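You operate a simulated robot arm through the tools that you are given. There is no shell and no other tool.

You are at the controls of a simulated two-armed robot. One attempt, no reset.

Task
Fit the round plate from the white handle drawer and shut the catch.
Fine: it lies on the clutch plates in the basket; shut the drawer.

The check looks at the end state, three seconds after you hand in, the way a careful person would. Anything else that was tipped, shoved, dropped, spilled or broken makes it a failure.

Robot
Two 7-joint arms with fingered hands on one trunk that stands fixed in place. Base frame: the origin is at the foot of the trunk, x ahead of it, y to its left, z up; the work surface is at about z = 930. Units: mm, rad, N and s.
The left shoulder is at [70, 166, 1318], the right one opposite. With the tool pointing down near the work surface each hand reaches from about 100 to 960 mm from the base axis, measured 20 degrees to its own side. Payload 4.1 kg a hand.
The TCP of each hand is the grasp point between the finger pads, 32 mm short of the fingertips. In the tool frame z runs along the fingers and y along their closing line. The gripper opens to 108 mm; its body begins 38 mm behind the TCP. The gripper is a hand of 4 fingers: y runs from the thumb to the fingers, the wrist lies at [-16, -108, -186] in the tool frame, and closing takes about 1.5 s.
Orientation is that of the tool frame in the base frame, as a unit quaternion [x, y, z, w]. With the fingers straight down and the wrist toward the robot, the tool's x, y and z point along [0, 1, 0], [1, 0, 0] and [0, 0, -1] of the base frame.

Tools
- The arms move only by the tool apply_moves. It takes "left_commands", "right_commands" or both (then of equal length, played together; a hand with none holds still); each is a list that holds one entry, the list of rows, each a list of 7 numbers: the shift along the tool's x, y, z in m, then the turn, a rotation vector about the tool's x, y, z in rad, then the finger opening in m, from 0 to 0.108. In form: [[[dx, dy, dz, wx, wy, wz, grip], ...]]. A call has 1 to 20 rows; each row is the pose to reach, as a shift and turn from the pose commanded when the call began, along the tool's axes at that moment. Rows are played at 5 a second. More than 50 mm and 0.15 rad between two rows, or a gripper value outside its range, and nothing of the call is played. A pose out of reach is approached as far as the arm can. The call stops where the force on the tool passes 70 N (or 10 N more than at its start, if that is more) or the arm is blocked; 0.2 s more then pass. The fingers move at their own pace (about 45 mm/s each) and stop on an object; they squeeze with about 31 N. The grip force told is the motor's: it shows also when the fingers shut on nothing. Time passes only in rows, and 0.2 s behind the last, so rows that repeat a pose let the fingers close. It gives the time, the measured TCP pose, the force on the tool (base axes), the opening and the grip force at its end, in the units of the frame above (readings bear some noise), with the torque about the TCP (base axes, N m) and any sound that the robot's microphone picked up.
- Cameras (640 x 400 px; columns grow to the right, rows downward): "scene" is now at [138, -10.1, 1542.3]; the picture's right is [-0.12, -0.99, 0.00], its down [-0.61, 0.07, -0.79] and it looks along [0.78, -0.09, -0.62] (base axes); focal length 320 px, centre (320, 200). "left" rides on the left gripper at [-64, -93, -132] in its tool frame; the picture's right is [-0.80, -0.28, 0.53], its down [0.55, -0.71, 0.45] and it looks along [0.25, 0.65, 0.72] (tool axes); focal length 247 px, centre (320, 200). "right" rides on the right gripper at [64, -93, -132] in its tool frame; the picture's right is [-0.80, 0.28, -0.53], its down [-0.55, -0.71, 0.45] and it looks along [-0.25, 0.65, 0.72] (tool axes); focal length 247 px, centre (320, 200). There is no depth. A picture from a camera that has moved, and an enlarged one, comes with that camera's place and axes in the base frame and with its lens.
- snapshot(camera): a new picture of that camera. It takes no simulated time.
- raise_lower(by): slides the trunk up (or, below 0, down) by that many mm; the arms and the scene camera ride with it, the base frame stays. It gives what a move gives, with no picture.
- hand_shape(shape, hand): the hand has 4 fingers and takes this shape, open, in about a second: jaw (thumb against the fingers, like two jaws); tri (thumb and two fingers); tip (a fingertip pinch); poke (one finger out to press); point (the index stretched); flat (the hand flat); cup (the hand cupped); fist (a fist). The gripper value then closes the fingers along that shape, each until it touches; the sizes above hold for jaw. It gives what a move gives, with no picture.
- head_to(pan, tilt): turns the head with the scene camera to pan (to the left, within 1.501 rad either way) and tilt (down, from -0.506 to 1.204), counted from straight ahead of the robot. It gives what a move gives.
- inspect(camera, box): a new picture of the part [left, top, right, bottom] of that camera's present view, enlarged. It takes no simulated time.
- finish_job(): hands the job in; it is judged then, once.

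Nothing tells you positions but the pictures and the camera data. Unless the task says otherwise, let go and move clear before handing in.

The tools are called after "Emit:" as name(argument=value, ...) on one line, values as JSON. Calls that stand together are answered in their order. apply_moves: Moves the arms, as the interface text tells. Its arguments: {"type":"object","properties":{"left_commands":{"type":"array"},"right_commands":{"type":"array"}},"required":[]} The other tools are called the same way: raise_lower (by) moves the trunk up or down; hand_shape (shape, hand) gives the hand a shape; head_to (pan, tilt) turns the head that bears the scene camera; snapshot (camera) takes a picture; inspect (camera, box) takes an enlarged picture of a part of a camera's view; finish_job () hands the job in.

At the start:

```text
time_s: 0.0
left_tool_pos: [632.3, 168.5, 1321.9]
left_ee_rot: [0.706, 0.708, 0.0, 0.0]
left_ft_force: [-0.2, -0.8, 0.4]
left_ft_torque: [0.0, 0.01, -0.03]
left_gripper_width: 107.7
left_grip_force: 0.0
left_shape: jaw
right_tool_pos: [502.2, -325.2, 1347.6]
right_ee_rot: [0.707, 0.707, 0.0, 0.0]
right_ft_force: [-1.2, -0.3, -0.2]
right_ft_torque: [0.0, -0.01, 0.01]
right_gripper_width: 107.8
right_grip_force: 0.1
right_shape: jaw
trunk travel left (down, up): [-825.0, 115.0]
head pan, tilt (commanded): [-0.117, 0.663]
```

scene: 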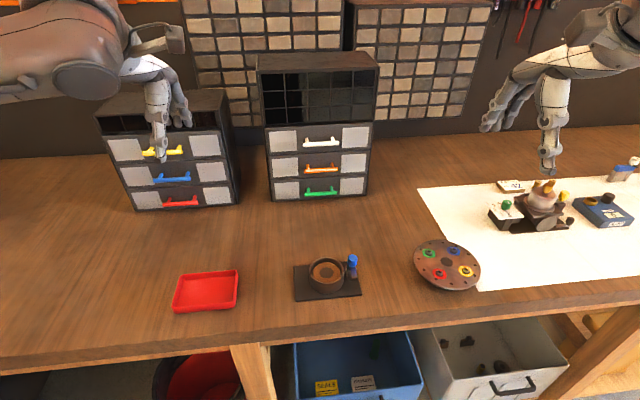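
right: 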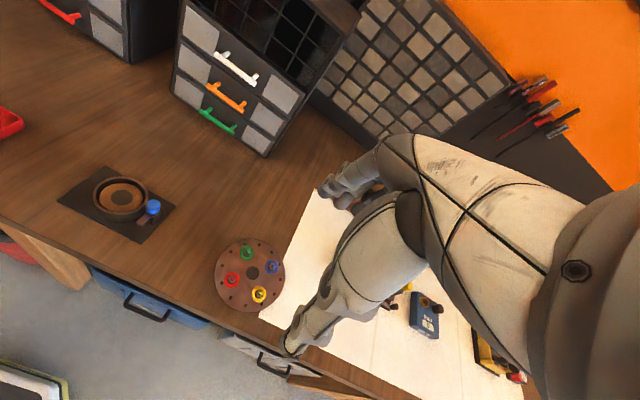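
left: 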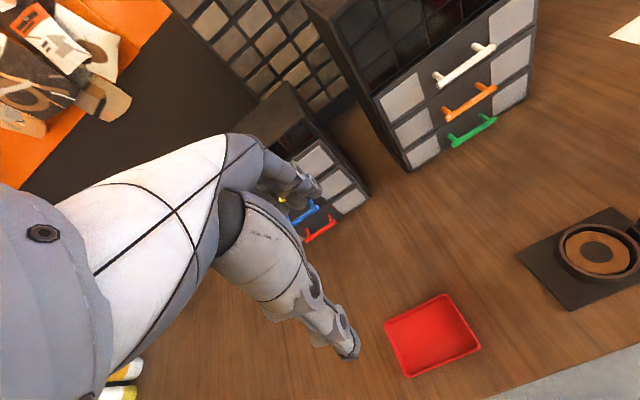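

I see two drawer cabinets on the bench, one with a white handle on top of its three drawers, and a clutch basket fixture with a blue catch in front of it. I'll look closer at the drawers and the basket before moving.

Emit:
inspect(camera="scene", box=[240, 40, 400, 210])

Emit:
inspect(camera="scene", box=[270, 235, 390, 310])

Emit:
inspect(camera="right", box=[40, 140, 200, 260])

Emit:
inspect(camera="left", box=[360, 0, 560, 180])

Emit:
inspect(camera="left", box=[500, 190, 640, 320])

```text
2.35 times, centred on (320, 125) of scene
camera zoom: at [138.0, -10.1, 1542.3], right [-0.12, -0.99, 0.0], down [-0.61, 0.07, -0.79], along [0.78, -0.09, -0.62], focal length 753 px, centre (320, 376)
```

zoom: 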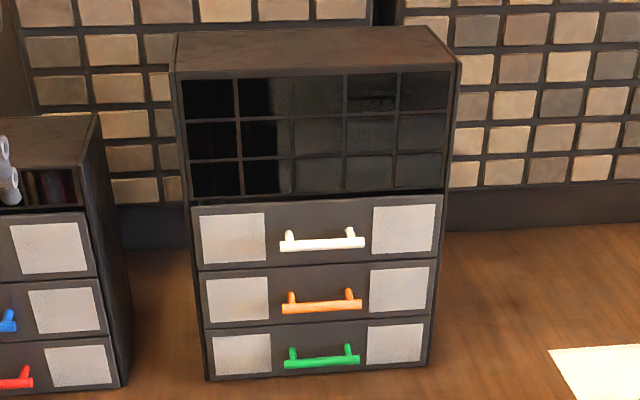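

```text
5.33 times, centred on (330, 272) of scene
camera zoom: at [138.0, -10.1, 1542.3], right [-0.12, -0.99, 0.0], down [-0.61, 0.07, -0.79], along [0.78, -0.09, -0.62], focal length 1706 px, centre (267, -187)
```

zoom: 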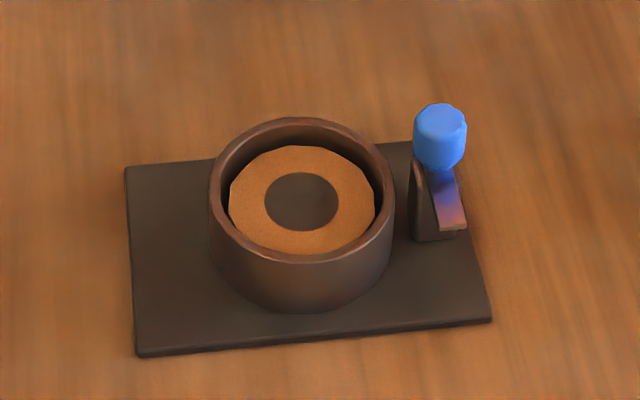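

```text
3.33 times, centred on (120, 200) of right
camera zoom: at [407.8, -261.5, 1481.8], right [0.28, -0.8, 0.53], down [-0.71, -0.55, -0.45], along [0.65, -0.25, -0.72], focal length 823 px, centre (987, 200)
```

zoom: 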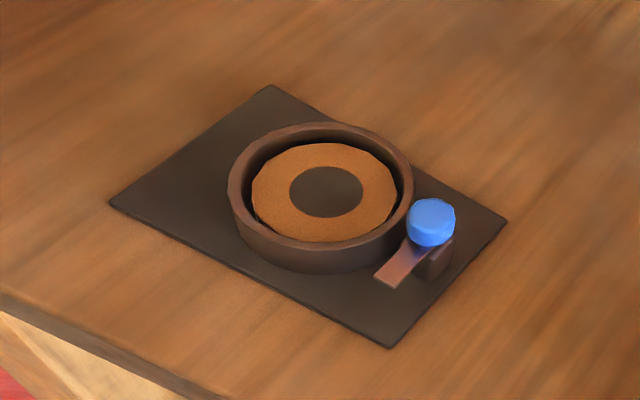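

```text
2.22 times, centred on (460, 90) of left
camera zoom: at [540.3, 105.0, 1453.0], right [-0.28, -0.8, -0.53], down [-0.71, 0.55, -0.45], along [0.65, 0.25, -0.72], focal length 549 px, centre (9, 444)
```

zoom: 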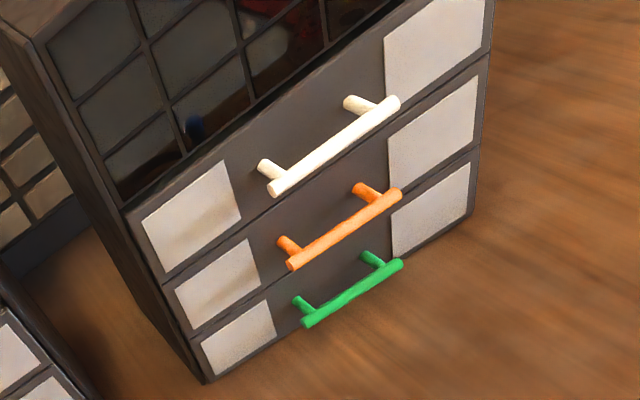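

```text
3.08 times, centred on (570, 255) of left
camera zoom: at [540.3, 105.0, 1453.0], right [-0.28, -0.8, -0.53], down [-0.71, 0.55, -0.45], along [0.65, 0.25, -0.72], focal length 760 px, centre (-449, 31)
```

zoom: 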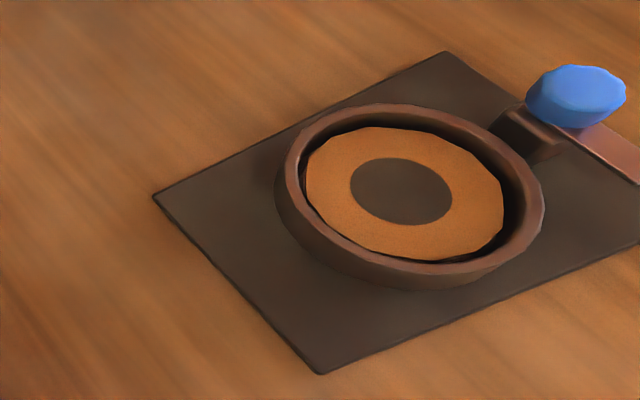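

The white handle's bar is at about [884, -54 to -146, 1139], standing about 24 mm off a drawer front at x≈908. The basket is centred near [606, -79], and the catch's blue knob is near [606, -137, 991]. I'll bring the left hand up in front of the white handle with its fingers turned forward.

Emit:
apply_moves(left_commands=[[[-0.028, 0.015, 0.01, -0.144, 0, 0, 0.108], [-0.056, 0.03, 0.02, -0.288, 0, 0, 0.108], [-0.084, 0.045, 0.035, -0.432, 0, 0, 0.108], [-0.112, 0.055, 0.05, -0.576, 0, 0, 0.108], [-0.14, 0.065, 0.07, -0.72, 0, 0, 0.09], [-0.168, 0.075, 0.09, -0.864, 0, 0, 0.08], [-0.196, 0.085, 0.11, -1.008, 0, 0, 0.07], [-0.224, 0.095, 0.13, -1.152, 0, 0, 0.06], [-0.2535, 0.108, 0.147, -1.3, 0, 0, 0.06], [-0.2535, 0.108, 0.147, -1.3, 0, 0, 0.06]]])

Emit:
snapshot(camera="scene")

Emit:
snapshot(camera="left")

Emit:
snapshot(camera="right")

```text
time_s: 2.2
left_tool_pos: [741.0, -84.5, 1175.0]
left_ee_rot: [0.562, 0.563, 0.428, 0.429]
left_ft_force: [-0.7, -0.7, -0.6]
left_ft_torque: [0.04, 0.01, -0.01]
left_gripper_width: 60.4
left_grip_force: 0.1
left_shape: jaw
right_tool_pos: [500.6, -324.4, 1349.6]
right_ee_rot: [0.707, 0.707, -0.001, 0.0]
right_ft_force: [0.3, 0.0, 0.4]
right_ft_torque: [-0.02, -0.04, 0.03]
right_gripper_width: 107.7
right_grip_force: 0.1
right_shape: jaw
trunk travel left (down, up): [-825.0, 115.0]
head pan, tilt (commanded): [-0.117, 0.663]
```

```text
taken
camera scene: at [137.6, -9.3, 1542.3], right [-0.12, -0.99, 0.0], down [-0.61, 0.07, -0.79], along [0.78, -0.09, -0.62], focal length 320 px, centre (320, 200)
```

scene: 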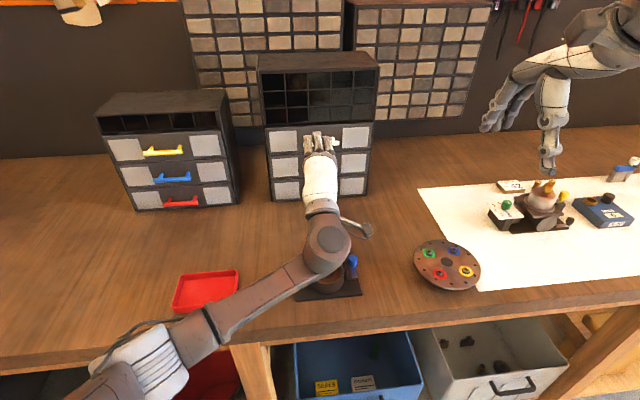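

```text
taken
camera left: at [589.4, -148.5, 1119.9], right [0.44, -0.8, -0.41], down [0.24, 0.55, -0.8], along [0.87, 0.25, 0.43], focal length 247 px, centre (320, 200)
```

left: 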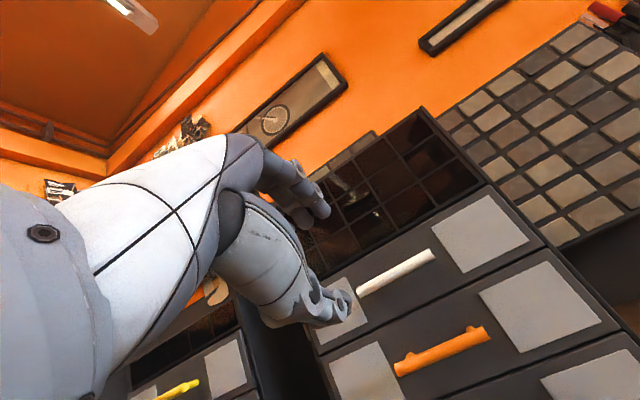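

```text
taken
camera right: at [407.4, -260.8, 1482.0], right [0.28, -0.8, 0.53], down [-0.71, -0.55, -0.45], along [0.65, -0.25, -0.72], focal length 247 px, centre (320, 200)
```

right: 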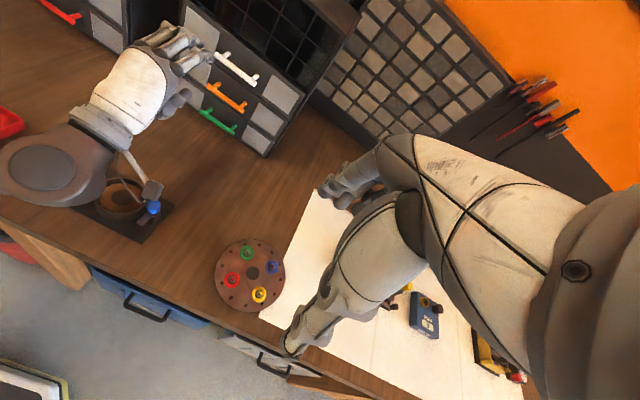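

The hand is in front of the white drawer with the fingers forward, and the handle measures at z≈1139 from this view too. I'll move in along the finger direction and check before closing.

Emit:
apply_moves(left_commands=[[[-0.001, 0.001, 0.025, 0, 0, 0, 0.06], [-0.003, 0.002, 0.05, 0, 0, 0, 0.06], [-0.0055, 0.0035, 0.075, 0, 0, 0, 0.06], [-0.0055, 0.0035, 0.095, 0, 0, 0, 0.06], [-0.0055, 0.0035, 0.105, 0, 0, 0, 0.06]]])

Emit:
snapshot(camera="left")

Emit:
inspect(camera="scene", box=[260, 100, 380, 190])

Emit:
inspect(camera="right", box=[100, 0, 300, 140])

```text
time_s: 3.4
left_tool_pos: [844.5, -90.3, 1150.3]
left_ee_rot: [0.563, 0.564, 0.428, 0.427]
left_ft_force: [-0.2, -0.3, 0.4]
left_ft_torque: [-0.01, 0.01, -0.01]
left_gripper_width: 60.3
left_grip_force: 0.0
left_shape: jaw
right_tool_pos: [501.5, -324.2, 1349.0]
right_ee_rot: [0.707, 0.707, 0.0, 0.0]
right_ft_force: [1.0, -0.7, -0.5]
right_ft_torque: [-0.01, -0.03, 0.01]
right_gripper_width: 107.8
right_grip_force: 0.0
right_shape: jaw
trunk travel left (down, up): [-825.0, 115.0]
head pan, tilt (commanded): [-0.117, 0.663]
```

```text
taken
camera left: at [693.5, -154.7, 1096.1], right [0.44, -0.8, -0.42], down [0.24, 0.55, -0.8], along [0.87, 0.25, 0.43], focal length 247 px, centre (320, 200)
```

left: 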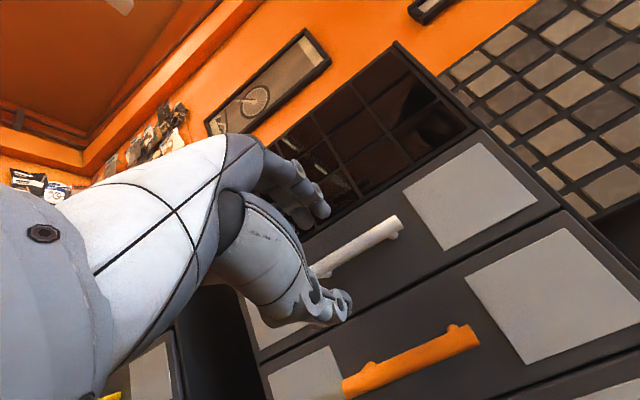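

```text
4.44 times, centred on (320, 145) of scene
camera zoom: at [138.0, -10.2, 1542.2], right [-0.12, -0.99, 0.0], down [-0.61, 0.07, -0.79], along [0.78, -0.09, -0.62], focal length 1422 px, centre (320, 444)
```

zoom: 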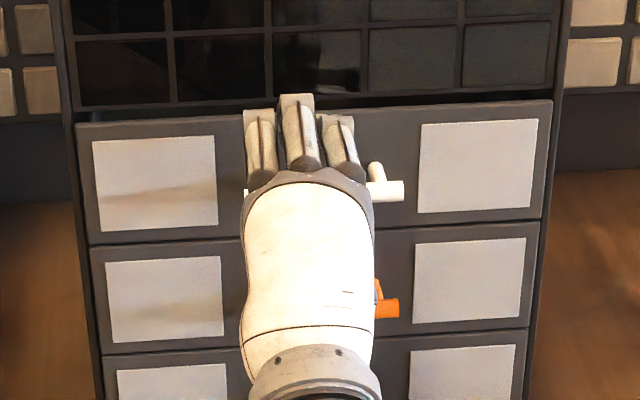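

```text
2.86 times, centred on (200, 70) of right
camera zoom: at [407.8, -261.6, 1481.7], right [0.28, -0.8, 0.53], down [-0.71, -0.55, -0.45], along [0.65, -0.25, -0.72], focal length 706 px, centre (663, 571)
```

zoom: 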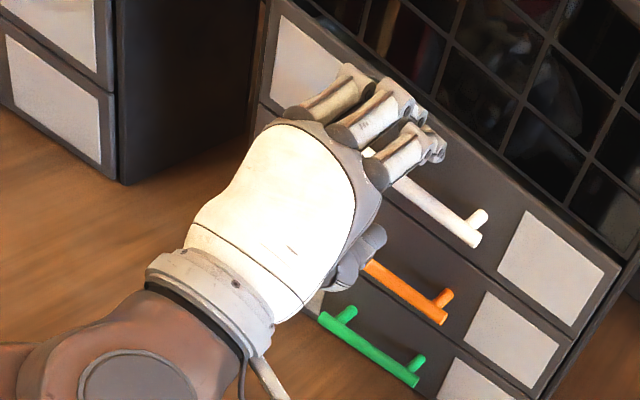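

The fingers are above the white bar and the thumb below it, with no contact yet. I'll go about 22 mm further and close on the bar.

Emit:
apply_moves(left_commands=[[[0, 0, 0.011, 0, 0, 0, 0.06], [0, 0, 0.022, 0, 0, 0, 0.06], [0, 0, 0.022, 0, 0, 0, 0.04], [0, 0, 0.022, 0, 0, 0, 0.02], [0, 0, 0.022, 0, 0, 0, 0.0], [0, 0, 0.022, 0, 0, 0, 0.0], [0, 0, 0.022, 0, 0, 0, 0.0], [0, 0, 0.022, 0, 0, 0, 0.0], [0, 0, 0.022, 0, 0, 0, 0.0]]])

Emit:
snapshot(camera="left")

Emit:
inspect(camera="right", box=[100, 0, 300, 140])

```text
time_s: 5.4
left_tool_pos: [865.1, -89.9, 1144.3]
left_ee_rot: [0.562, 0.564, 0.428, 0.428]
left_ft_force: [3.0, -0.3, -0.3]
left_ft_torque: [0.14, -0.01, 0.05]
left_gripper_width: 5.5
left_grip_force: 30.6
left_shape: jaw
right_tool_pos: [503.1, -326.5, 1348.8]
right_ee_rot: [0.707, 0.707, 0.0, 0.0]
right_ft_force: [-0.2, 0.1, -0.9]
right_ft_torque: [-0.01, -0.02, -0.03]
right_gripper_width: 107.7
right_grip_force: 0.0
right_shape: jaw
trunk travel left (down, up): [-825.0, 115.0]
head pan, tilt (commanded): [-0.117, 0.663]
```

```text
taken
camera left: at [714.2, -154.9, 1089.1], right [0.44, -0.8, -0.42], down [0.24, 0.55, -0.8], along [0.87, 0.25, 0.43], focal length 247 px, centre (320, 200)
```

left: 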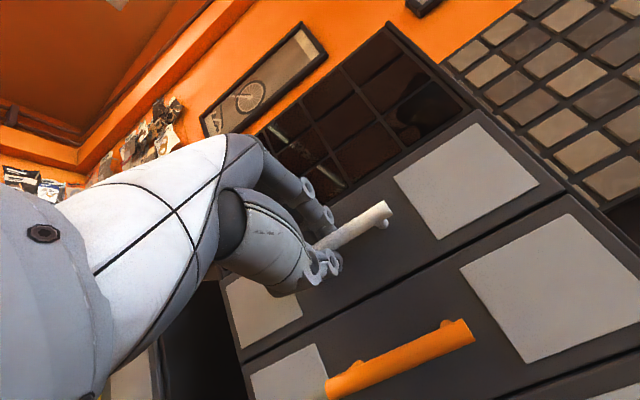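

```text
2.86 times, centred on (200, 70) of right
camera zoom: at [408.6, -261.8, 1481.5], right [0.28, -0.8, 0.53], down [-0.71, -0.55, -0.45], along [0.65, -0.25, -0.72], focal length 706 px, centre (663, 571)
```

zoom: 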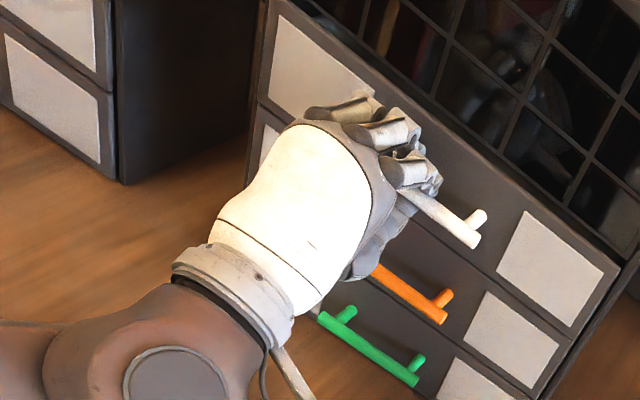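

The bar is gripped: the fingers stopped at 5.5 mm with 31 N. I'll pull the drawer slowly straight toward the robot.

Emit:
apply_moves(left_commands=[[[0, -0.0027, -0.0096, 0, 0, 0, 0.0], [0, -0.0053, -0.0193, 0, 0, 0, 0.0], [0, -0.008, -0.0289, 0, 0, 0, 0.0], [0, -0.0107, -0.0385, 0, 0, 0, 0.0], [0, -0.0134, -0.0482, 0, 0, 0, 0.0], [0, -0.016, -0.0578, 0, 0, 0, 0.0], [0, -0.0187, -0.0675, 0, 0, 0, 0.0], [0, -0.0214, -0.0771, 0, 0, 0, 0.0], [0, -0.0241, -0.0867, 0, 0, 0, 0.0], [0, -0.0267, -0.0964, 0, 0, 0, 0.0]]])

Emit:
snapshot(camera="scene")

Emit:
inspect(camera="right", box=[60, 0, 300, 200])

```text
time_s: 7.6
left_tool_pos: [763.9, -89.6, 1144.3]
left_ee_rot: [0.562, 0.564, 0.428, 0.427]
left_ft_force: [-0.1, -2.6, -3.2]
left_ft_torque: [0.13, 0.05, 0.01]
left_gripper_width: 5.6
left_grip_force: 31.4
left_shape: jaw
right_tool_pos: [502.4, -326.5, 1348.4]
right_ee_rot: [0.707, 0.707, 0.001, 0.0]
right_ft_force: [-0.2, -1.4, 0.7]
right_ft_torque: [0.0, -0.02, 0.0]
right_gripper_width: 107.5
right_grip_force: 0.1
right_shape: jaw
trunk travel left (down, up): [-825.0, 115.0]
head pan, tilt (commanded): [-0.117, 0.663]
```

```text
taken
camera scene: at [138.5, -10.7, 1542.2], right [-0.12, -0.99, 0.0], down [-0.61, 0.07, -0.79], along [0.78, -0.09, -0.62], focal length 320 px, centre (320, 200)
```

scene: 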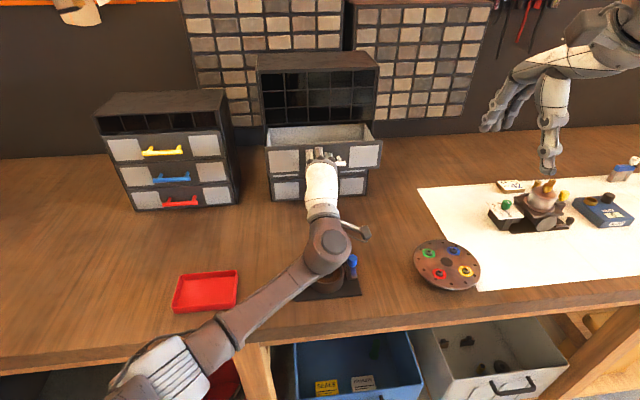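

```text
2.00 times, centred on (180, 100) of right
camera zoom: at [408.2, -262.2, 1481.5], right [0.28, -0.8, 0.53], down [-0.71, -0.55, -0.45], along [0.65, -0.25, -0.72], focal length 494 px, centre (600, 400)
```

zoom: 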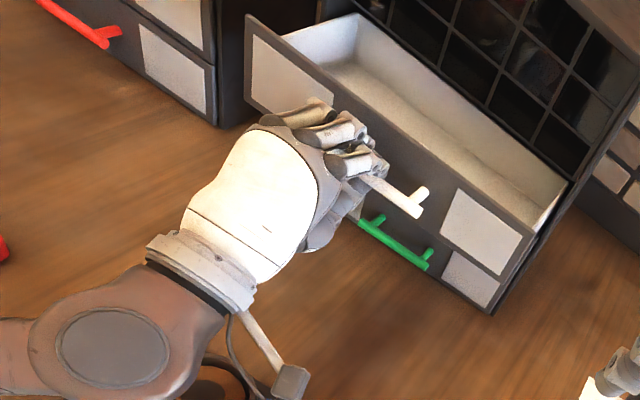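

The drawer is about 100 mm out and the part I can see is still empty, so the plate must be further back. I'll keep pulling.

Emit:
apply_moves(left_commands=[[[0, -0.0027, -0.0096, 0, 0, 0, 0.0], [0, -0.0053, -0.0193, 0, 0, 0, 0.0], [0, -0.008, -0.0289, 0, 0, 0, 0.0], [0, -0.0107, -0.0385, 0, 0, 0, 0.0], [0, -0.0134, -0.0482, 0, 0, 0, 0.0], [0, -0.016, -0.0578, 0, 0, 0, 0.0]]])

Emit:
inspect(camera="scene", box=[240, 100, 400, 210])

Emit:
inspect(camera="right", box=[60, 0, 300, 200])

```text
time_s: 9.0
left_tool_pos: [708.9, -89.5, 1144.6]
left_ee_rot: [0.563, 0.564, 0.428, 0.426]
left_ft_force: [0.2, 0.8, 0.5]
left_ft_torque: [-0.04, 0.02, -0.03]
left_gripper_width: 4.1
left_grip_force: 31.2
left_shape: jaw
right_tool_pos: [506.6, -325.3, 1347.5]
right_ee_rot: [0.707, 0.707, 0.0, -0.002]
right_ft_force: [0.3, 0.5, -0.2]
right_ft_torque: [0.03, 0.04, -0.01]
right_gripper_width: 107.6
right_grip_force: 0.0
right_shape: jaw
trunk travel left (down, up): [-825.0, 115.0]
head pan, tilt (commanded): [-0.117, 0.663]
```

```text
3.64 times, centred on (320, 155) of scene
camera zoom: at [142.8, -10.6, 1541.7], right [-0.12, -0.99, 0.0], down [-0.61, 0.07, -0.79], along [0.78, -0.09, -0.62], focal length 1163 px, centre (320, 364)
```

zoom: 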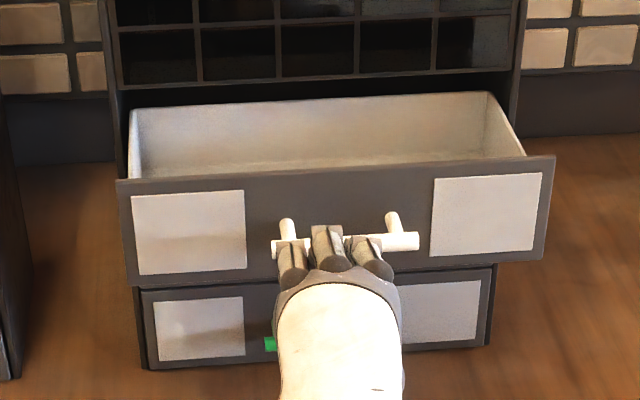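

```text
2.00 times, centred on (180, 100) of right
camera zoom: at [413.1, -261.9, 1480.1], right [0.29, -0.8, 0.53], down [-0.71, -0.55, -0.45], along [0.65, -0.25, -0.72], focal length 494 px, centre (600, 400)
```

zoom: 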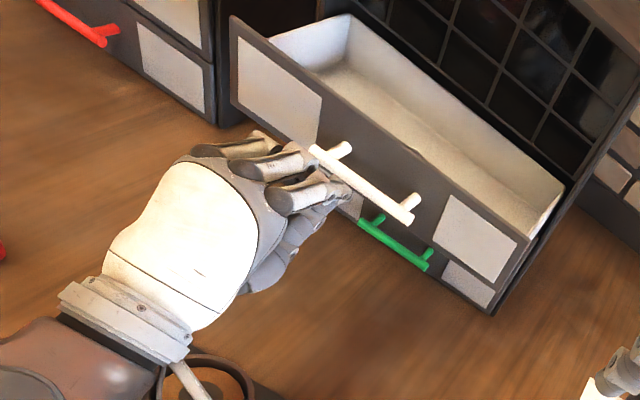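

The drawer has reached its stop about 112 mm out and the fingers slid off the bar. I can't see the floor behind the front panel, so I'll back the left hand off to the left and bring the right wrist camera over the drawer.

Emit:
apply_moves(left_commands=[[[0, 0, -0.015, 0, 0, 0, 0.02], [0, 0, -0.035, 0, 0, 0, 0.04], [0, 0.01, -0.06, 0, 0, 0, 0.05], [0.03, 0.03, -0.075, 0, 0, 0, 0.05], [0.07, 0.05, -0.085, 0, 0, 0, 0.05], [0.115, 0.07, -0.09, 0, 0, 0, 0.05], [0.16, 0.09, -0.09, 0, 0, 0, 0.05], [0.205, 0.1, -0.09, 0, 0, 0, 0.05], [0.25, 0.1, -0.09, 0, 0, 0, 0.05], [0.295, 0.1, -0.09, 0, 0, 0, 0.05], [0.33, 0.1, -0.09, 0, 0, 0, 0.05]]])

Emit:
snapshot(camera="scene")

Emit:
inspect(camera="right", box=[40, 0, 320, 240])

Emit:
inspect(camera="scene", box=[270, 235, 390, 310])

```text
time_s: 11.4
left_tool_pos: [643.7, 243.1, 1267.1]
left_ee_rot: [0.562, 0.564, 0.428, 0.427]
left_ft_force: [0.7, -0.2, 0.8]
left_ft_torque: [0.03, -0.04, 0.0]
left_gripper_width: 49.3
left_grip_force: 0.1
left_shape: jaw
right_tool_pos: [501.2, -323.1, 1348.6]
right_ee_rot: [0.707, 0.707, 0.0, -0.001]
right_ft_force: [0.3, 0.5, -0.2]
right_ft_torque: [-0.02, -0.03, 0.01]
right_gripper_width: 107.8
right_grip_force: 0.1
right_shape: jaw
trunk travel left (down, up): [-825.0, 115.0]
head pan, tilt (commanded): [-0.117, 0.663]
```

```text
taken
camera scene: at [138.0, -8.7, 1542.3], right [-0.12, -0.99, 0.0], down [-0.61, 0.07, -0.79], along [0.78, -0.09, -0.62], focal length 320 px, centre (320, 200)
```

scene: 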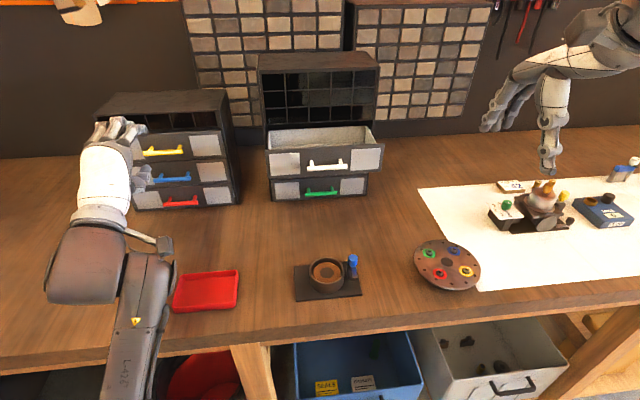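

```text
1.67 times, centred on (180, 120) of right
camera zoom: at [407.7, -260.2, 1482.1], right [0.28, -0.8, 0.53], down [-0.71, -0.55, -0.45], along [0.65, -0.25, -0.72], focal length 412 px, centre (553, 333)
```

zoom: 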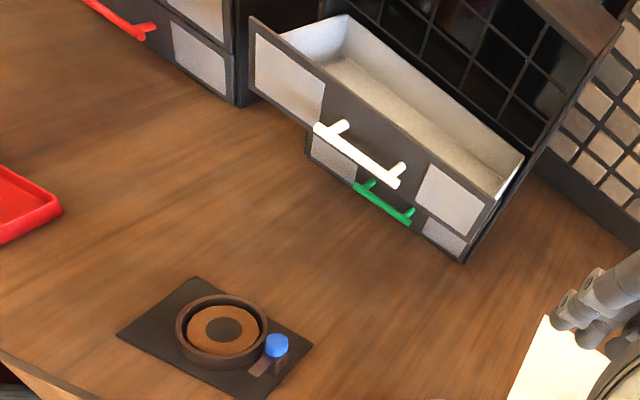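

```text
5.33 times, centred on (330, 272) of scene
camera zoom: at [138.0, -8.7, 1542.3], right [-0.12, -0.99, 0.0], down [-0.61, 0.07, -0.79], along [0.78, -0.09, -0.62], focal length 1706 px, centre (267, -187)
```

zoom: 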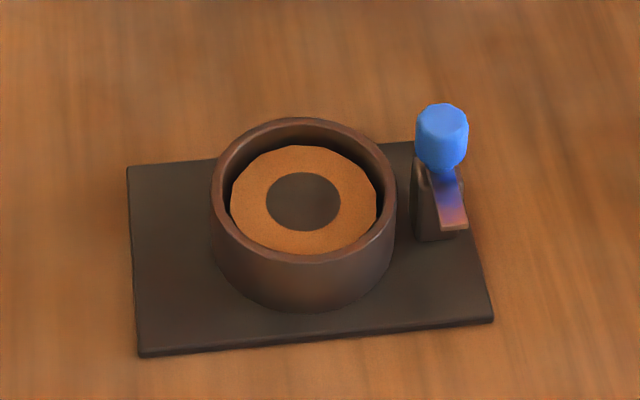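

With the left hand clear, the drawer floor behind the front panel is still hidden. I'll bring the right hand forward at the right of the drawer so its camera looks down into it.

Emit:
apply_moves(right_commands=[[[0.004, 0.04, 0.006, 0, 0, 0, 0.1], [0.008, 0.08, 0.014, 0, 0, 0, 0.09], [0.012, 0.12, 0.022, 0, 0, 0, 0.08], [0.016, 0.16, 0.03, 0, 0, 0, 0.07], [0.02, 0.2, 0.04, 0, 0, 0, 0.06], [0.025, 0.24, 0.048, 0, 0, 0, 0.05], [0.03, 0.28, 0.056, 0, 0, 0, 0.05], [0.033, 0.299, 0.058, 0, 0, 0, 0.05]]])

Emit:
snapshot(camera="right")

Emit:
snapshot(camera="scene")

```text
time_s: 13.2
left_tool_pos: [645.3, 242.9, 1268.3]
left_ee_rot: [0.563, 0.563, 0.427, 0.428]
left_ft_force: [-0.4, 0.4, -0.1]
left_ft_torque: [-0.01, -0.01, -0.03]
left_gripper_width: 49.6
left_grip_force: 0.1
left_shape: jaw
right_tool_pos: [799.9, -292.3, 1288.3]
right_ee_rot: [0.707, 0.707, 0.001, 0.0]
right_ft_force: [0.8, 0.5, 0.9]
right_ft_torque: [0.0, -0.04, 0.01]
right_gripper_width: 50.2
right_grip_force: 0.1
right_shape: jaw
trunk travel left (down, up): [-825.0, 115.0]
head pan, tilt (commanded): [-0.117, 0.663]
```

```text
taken
camera right: at [707.0, -228.8, 1421.7], right [0.28, -0.8, 0.53], down [-0.71, -0.55, -0.45], along [0.65, -0.25, -0.72], focal length 247 px, centre (320, 200)
```

right: 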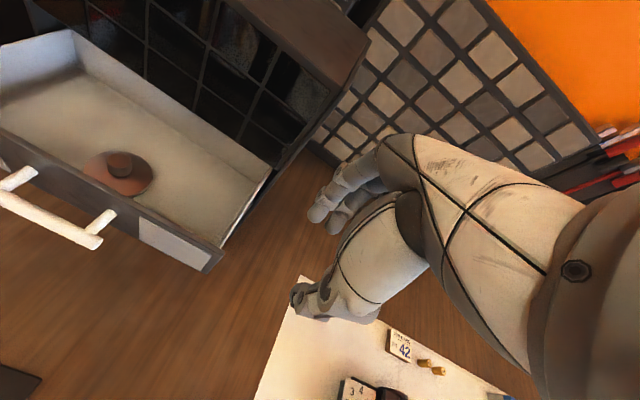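

```text
taken
camera scene: at [138.3, -9.7, 1542.2], right [-0.12, -0.99, 0.0], down [-0.61, 0.07, -0.79], along [0.78, -0.09, -0.62], focal length 320 px, centre (320, 200)
```

scene: 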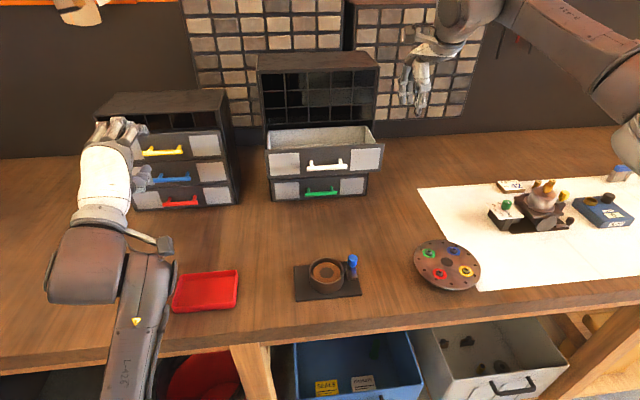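

The round plate is in the drawer near the front panel: a copper-coloured disc with a dark knob in the middle. I'll zoom in to measure it.

Emit:
inspect(camera="right", box=[50, 120, 210, 220])

Emit:
inspect(camera="right", box=[0, 0, 300, 280])

```text
4.00 times, centred on (130, 170) of right
camera zoom: at [707.0, -228.8, 1421.7], right [0.28, -0.8, 0.53], down [-0.71, -0.55, -0.45], along [0.65, -0.25, -0.72], focal length 988 px, centre (1080, 320)
```

zoom: 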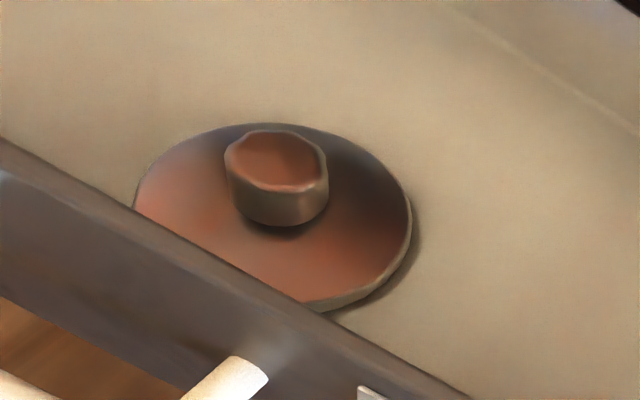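

```text
1.43 times, centred on (150, 140) of right
camera zoom: at [707.0, -228.8, 1421.7], right [0.28, -0.8, 0.53], down [-0.71, -0.55, -0.45], along [0.65, -0.25, -0.72], focal length 353 px, centre (563, 286)
```

zoom: 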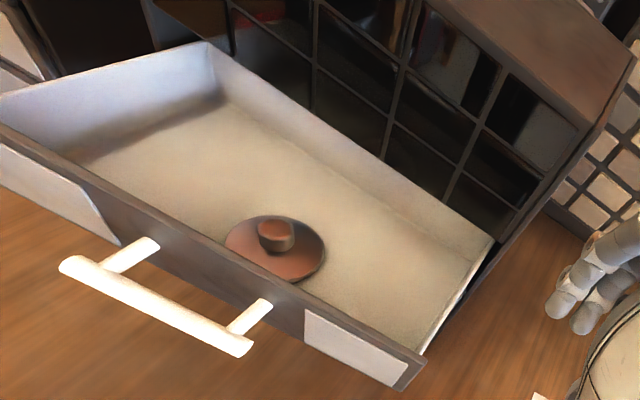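

The plate is about 62 mm across with a knob about 22 mm wide and 19 mm tall, centred near [851, -99]. I want a second view to fix its height, so I'll shift the right hand left and lower while staying above the drawer.

Emit:
apply_moves(right_commands=[[[0.03, 0, 0.012, 0, 0, 0, 0.05], [0.06, 0, 0.03, 0, 0, 0, 0.05], [0.092, 0, 0.048, 0, 0, 0, 0.05], [0.092, 0, 0.048, 0, 0, 0, 0.05]]])

Emit:
snapshot(camera="right")

Emit:
inspect(camera="right", box=[120, 160, 280, 280])

```text
time_s: 14.2
left_tool_pos: [645.6, 240.9, 1267.2]
left_ee_rot: [0.563, 0.564, 0.428, 0.427]
left_ft_force: [-0.6, -0.8, 0.8]
left_ft_torque: [0.01, -0.03, -0.01]
left_gripper_width: 49.5
left_grip_force: 0.0
left_shape: jaw
right_tool_pos: [800.6, -200.0, 1243.9]
right_ee_rot: [0.707, 0.707, 0.0, 0.0]
right_ft_force: [0.0, 1.0, -0.4]
right_ft_torque: [-0.01, -0.01, -0.01]
right_gripper_width: 50.6
right_grip_force: 0.0
right_shape: jaw
trunk travel left (down, up): [-825.0, 115.0]
head pan, tilt (commanded): [-0.117, 0.663]
```

```text
taken
camera right: at [706.5, -136.3, 1375.7], right [0.28, -0.8, 0.53], down [-0.71, -0.55, -0.45], along [0.65, -0.25, -0.72], focal length 247 px, centre (320, 200)
```

right: 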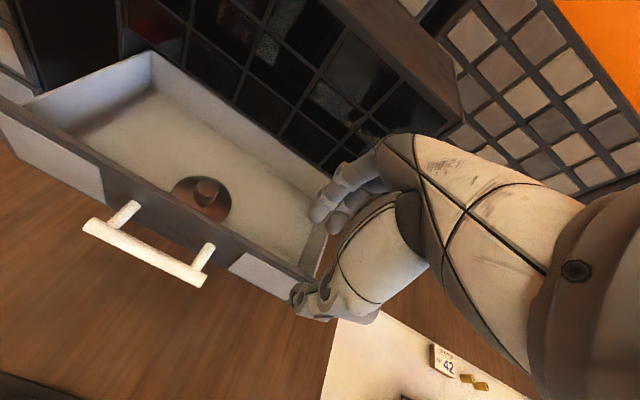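

```text
3.33 times, centred on (200, 220) of right
camera zoom: at [706.5, -136.3, 1375.7], right [0.28, -0.8, 0.53], down [-0.71, -0.55, -0.45], along [0.65, -0.25, -0.72], focal length 823 px, centre (720, 133)
```

zoom: 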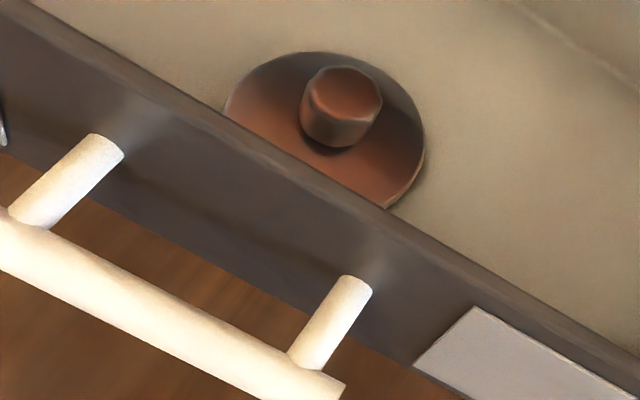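

Triangulating the two views puts the knob top near [848, -100, 1137], with the front panel top at z≈1180 and its inner face at x≈801. I'll move above the knob with a narrow opening and look again.

Emit:
apply_moves(right_commands=[[[0.03, 0.01, 0.0, 0, 0, 0, 0.05], [0.06, 0.025, 0.01, 0, 0, 0, 0.045], [0.085, 0.04, 0.02, 0, 0, 0, 0.042], [0.1, 0.0474, 0.029, 0, 0, 0, 0.042], [0.1, 0.0474, 0.029, 0, 0, 0, 0.042]]])

Emit:
snapshot(camera="right")

Emit:
inspect(camera="right", box=[200, 180, 400, 320])

Emit:
inspect(camera="scene", box=[240, 60, 400, 210])

Emit:
snapshot(camera="left")

```text
time_s: 15.4
left_tool_pos: [644.7, 240.0, 1267.9]
left_ee_rot: [0.563, 0.563, 0.428, 0.428]
left_ft_force: [0.1, 1.1, -0.4]
left_ft_torque: [-0.03, 0.0, 0.03]
left_gripper_width: 49.6
left_grip_force: 0.1
left_shape: jaw
right_tool_pos: [847.4, -100.2, 1213.3]
right_ee_rot: [0.707, 0.707, 0.0, 0.0]
right_ft_force: [0.1, -0.3, -0.6]
right_ft_torque: [0.04, -0.03, 0.02]
right_gripper_width: 42.1
right_grip_force: 0.1
right_shape: jaw
trunk travel left (down, up): [-825.0, 115.0]
head pan, tilt (commanded): [-0.117, 0.663]
```

```text
taken
camera right: at [754.2, -35.6, 1346.2], right [0.28, -0.8, 0.53], down [-0.71, -0.55, -0.45], along [0.65, -0.25, -0.72], focal length 247 px, centre (320, 200)
```

right: 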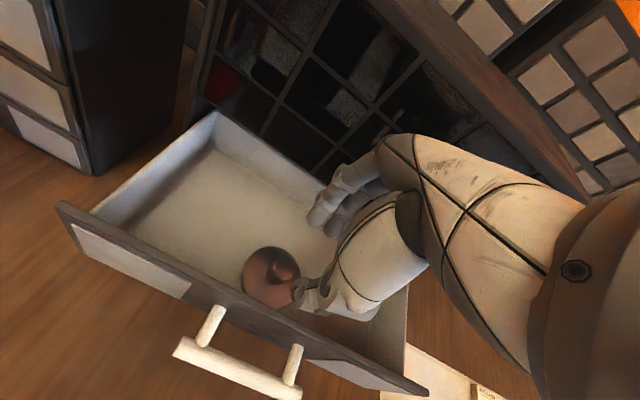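

```text
2.86 times, centred on (300, 250) of right
camera zoom: at [754.2, -35.6, 1346.2], right [0.28, -0.8, 0.53], down [-0.71, -0.55, -0.45], along [0.65, -0.25, -0.72], focal length 706 px, centre (377, 57)
```

zoom: 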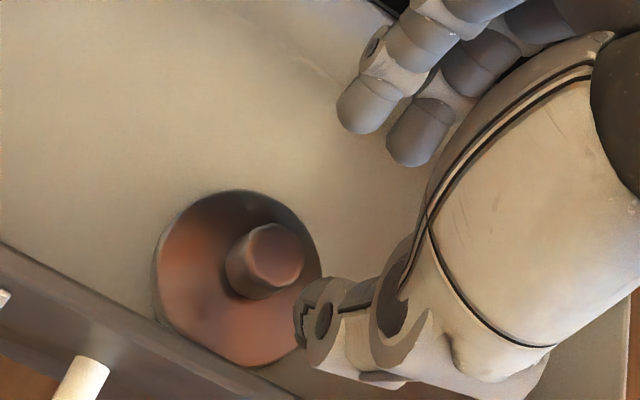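

```text
2.67 times, centred on (320, 135) of scene
camera zoom: at [137.8, -10.9, 1542.3], right [-0.12, -0.99, 0.0], down [-0.61, 0.07, -0.79], along [0.78, -0.09, -0.62], focal length 853 px, centre (320, 373)
```

zoom: 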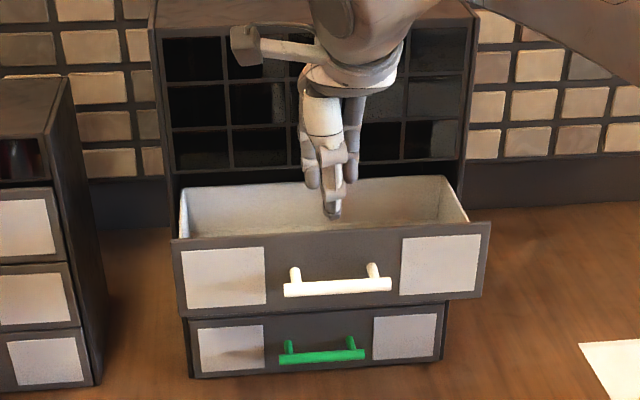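

```text
taken
camera left: at [493.4, 176.2, 1212.8], right [0.44, -0.8, -0.42], down [0.24, 0.55, -0.8], along [0.87, 0.25, 0.43], focal length 247 px, centre (320, 200)
```

left: 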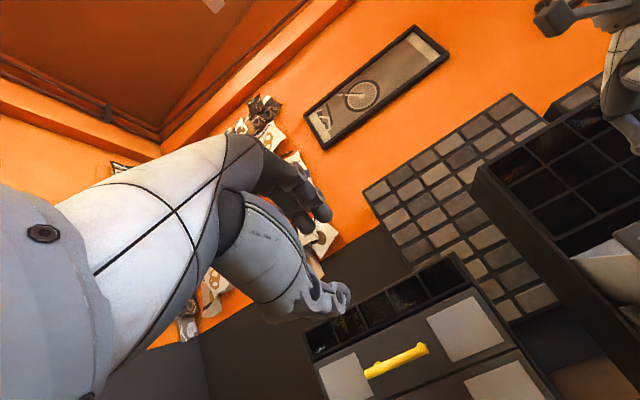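

Three views agree the knob top is at about [847, -101, 1140], and the hand is centred over it. I'll lower it so the fingertips straddle the knob just above the plate.

Emit:
apply_moves(right_commands=[[[0, 0, 0.012, 0, 0, 0, 0.042], [0, 0, 0.024, 0, 0, 0, 0.042], [0, 0, 0.034, 0, 0, 0, 0.042], [0, 0, 0.042, 0, 0, 0, 0.042], [0, 0, 0.042, 0, 0, 0, 0.042]]])

Emit:
inspect(camera="right", box=[200, 180, 400, 320])

Emit:
inspect(camera="scene", box=[260, 60, 380, 190])

```text
time_s: 16.6
left_tool_pos: [646.0, 241.5, 1267.5]
left_ee_rot: [0.562, 0.564, 0.428, 0.427]
left_ft_force: [1.3, -0.1, -0.7]
left_ft_torque: [-0.04, 0.02, -0.01]
left_gripper_width: 49.7
left_grip_force: 0.0
left_shape: jaw
right_tool_pos: [848.5, -100.4, 1172.2]
right_ee_rot: [0.707, 0.707, 0.0, 0.0]
right_ft_force: [1.8, 0.3, -0.8]
right_ft_torque: [-0.01, -0.01, -0.03]
right_gripper_width: 41.5
right_grip_force: 0.0
right_shape: jaw
trunk travel left (down, up): [-825.0, 115.0]
head pan, tilt (commanded): [-0.117, 0.663]
```

```text
2.86 times, centred on (300, 250) of right
camera zoom: at [754.7, -36.2, 1304.9], right [0.28, -0.8, 0.53], down [-0.71, -0.55, -0.45], along [0.65, -0.25, -0.72], focal length 706 px, centre (377, 57)
```

zoom: 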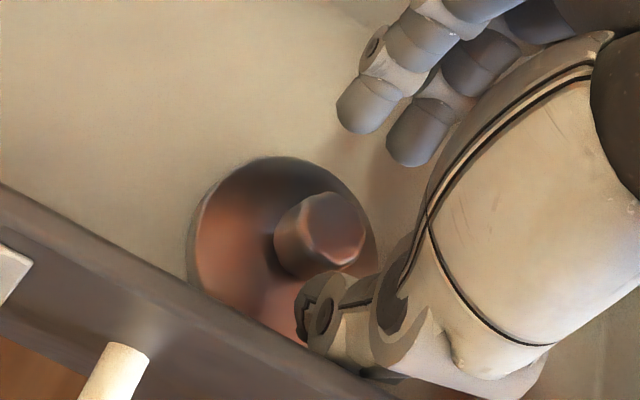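

```text
3.08 times, centred on (320, 125) of scene
camera zoom: at [138.3, -10.0, 1542.2], right [-0.12, -0.99, 0.0], down [-0.61, 0.07, -0.79], along [0.78, -0.09, -0.62], focal length 984 px, centre (320, 431)
```

zoom: 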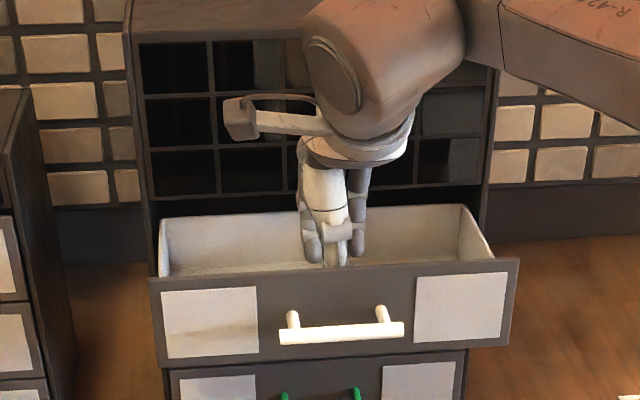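

No contact so far; the fingertips are about level with the knob top. I'll go 15 mm lower and then close gently.

Emit:
apply_moves(right_commands=[[[0, 0, 0.005, 0, 0, 0, 0.042], [0, 0, 0.01, 0, 0, 0, 0.042], [0, 0, 0.015, 0, 0, 0, 0.042], [0, 0, 0.015, 0, 0, 0, 0.042]]])

Emit:
inspect(camera="right", box=[200, 180, 400, 320])

```text
time_s: 17.6
left_tool_pos: [645.4, 242.2, 1267.7]
left_ee_rot: [0.562, 0.563, 0.428, 0.428]
left_ft_force: [-0.4, 0.9, -0.7]
left_ft_torque: [-0.01, 0.01, 0.0]
left_gripper_width: 49.7
left_grip_force: 0.0
left_shape: jaw
right_tool_pos: [848.2, -99.8, 1158.2]
right_ee_rot: [0.707, 0.707, 0.0, 0.0]
right_ft_force: [10.0, -0.5, 6.2]
right_ft_torque: [-0.02, 0.41, 0.02]
right_gripper_width: 39.5
right_grip_force: 0.0
right_shape: jaw
trunk travel left (down, up): [-825.0, 115.0]
head pan, tilt (commanded): [-0.117, 0.663]
```

```text
2.86 times, centred on (300, 250) of right
camera zoom: at [754.8, -36.2, 1290.1], right [0.28, -0.8, 0.53], down [-0.71, -0.55, -0.45], along [0.65, -0.25, -0.72], focal length 706 px, centre (377, 57)
```

zoom: 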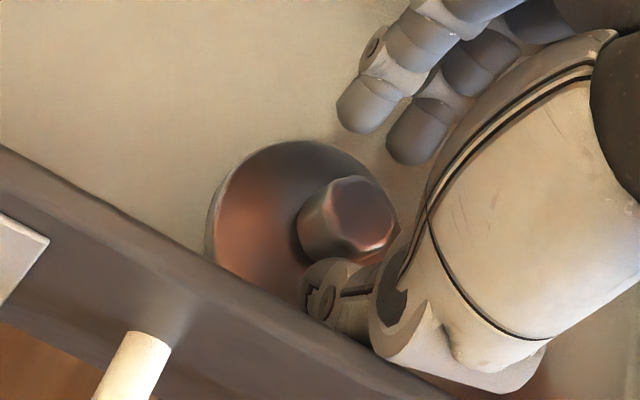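

The thumb is lightly brushing the inside of the front panel (10 N), and closing inward will relieve that. I'll close on the knob now.

Emit:
apply_moves(right_commands=[[[0, 0, 0, 0, 0, 0, 0.032], [0, 0, 0, 0, 0, 0, 0.024], [0, 0, 0, 0, 0, 0, 0.016], [0, 0, 0, 0, 0, 0, 0.008], [0, 0, 0, 0, 0, 0, 0.0], [0, 0, 0, 0, 0, 0, 0.0], [0, 0, 0, 0, 0, 0, 0.0]]])

Emit:
inspect(camera="right", box=[200, 160, 400, 320])

```text
time_s: 19.2
left_tool_pos: [645.8, 242.2, 1268.0]
left_ee_rot: [0.563, 0.563, 0.428, 0.429]
left_ft_force: [-0.2, 0.4, 0.4]
left_ft_torque: [0.02, 0.01, 0.02]
left_gripper_width: 49.7
left_grip_force: 0.0
left_shape: jaw
right_tool_pos: [847.9, -99.2, 1157.1]
right_ee_rot: [0.707, 0.707, 0.0, 0.0]
right_ft_force: [0.9, 1.3, 0.1]
right_ft_torque: [0.01, -0.01, 0.02]
right_gripper_width: 13.8
right_grip_force: 30.5
right_shape: jaw
trunk travel left (down, up): [-825.0, 115.0]
head pan, tilt (commanded): [-0.117, 0.663]
```

```text
2.50 times, centred on (300, 240) of right
camera zoom: at [753.7, -36.3, 1290.4], right [0.28, -0.8, 0.53], down [-0.71, -0.55, -0.45], along [0.65, -0.25, -0.72], focal length 617 px, centre (370, 100)
```

zoom: 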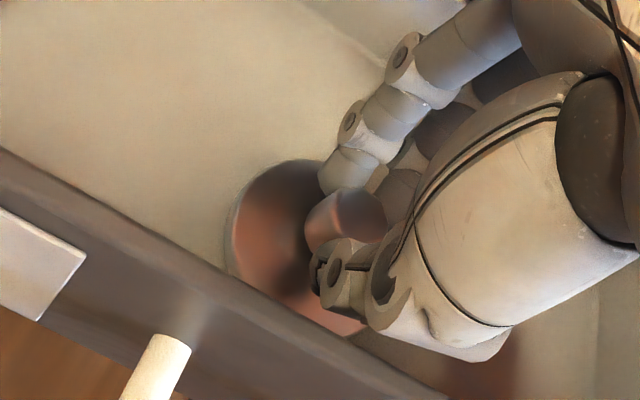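

The fingers have stopped on the knob with 30 N. I'll lift slowly and check that the plate comes with it.

Emit:
apply_moves(right_commands=[[[0, 0.0, -0.006, 0, 0, 0, 0.0], [0, 0.0, -0.014, 0, 0, 0, 0.0], [0, 0, -0.024, 0, 0, 0, 0.0], [0, 0, -0.036, 0, 0, 0, 0.0], [0, 0, -0.05, 0, 0, 0, 0.0]]])

Emit:
snapshot(camera="right")

Emit:
inspect(camera="right", box=[200, 160, 400, 320])

Emit:
inspect(camera="scene", box=[260, 60, 380, 190])

```text
time_s: 20.4
left_tool_pos: [644.0, 240.8, 1267.1]
left_ee_rot: [0.563, 0.563, 0.428, 0.428]
left_ft_force: [-0.1, -0.1, 0.1]
left_ft_torque: [0.01, -0.07, 0.01]
left_gripper_width: 49.3
left_grip_force: 0.0
left_shape: jaw
right_tool_pos: [847.4, -100.5, 1207.4]
right_ee_rot: [0.707, 0.707, 0.0, 0.0]
right_ft_force: [0.1, -1.0, -0.6]
right_ft_torque: [-0.02, 0.0, 0.01]
right_gripper_width: 13.6
right_grip_force: 31.1
right_shape: jaw
trunk travel left (down, up): [-825.0, 115.0]
head pan, tilt (commanded): [-0.117, 0.663]
```

```text
taken
camera right: at [753.7, -37.0, 1339.5], right [0.28, -0.8, 0.53], down [-0.71, -0.55, -0.45], along [0.65, -0.25, -0.72], focal length 247 px, centre (320, 200)
```

right: 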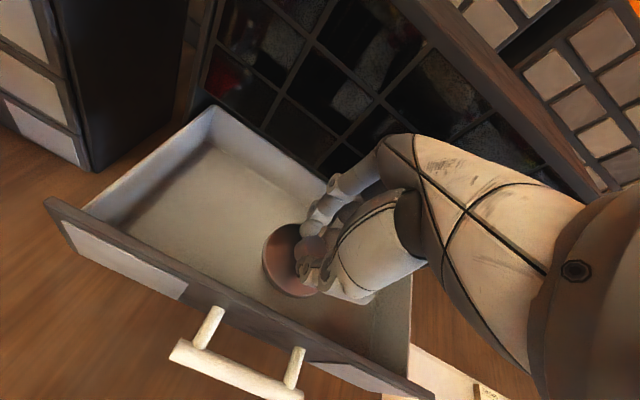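

```text
2.50 times, centred on (300, 240) of right
camera zoom: at [753.7, -37.0, 1339.5], right [0.28, -0.8, 0.53], down [-0.71, -0.55, -0.45], along [0.65, -0.25, -0.72], focal length 617 px, centre (370, 100)
```

zoom: 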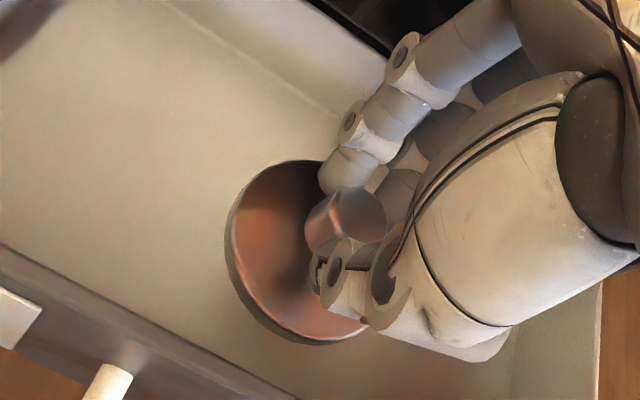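

```text
3.08 times, centred on (320, 125) of scene
camera zoom: at [137.7, -9.9, 1542.3], right [-0.12, -0.99, 0.0], down [-0.61, 0.07, -0.79], along [0.78, -0.09, -0.62], focal length 984 px, centre (320, 431)
```

zoom: 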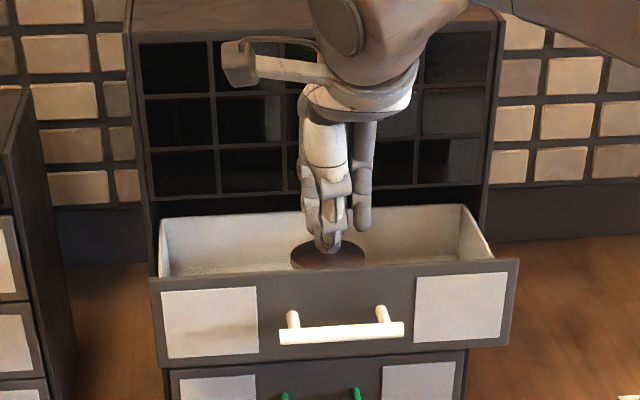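

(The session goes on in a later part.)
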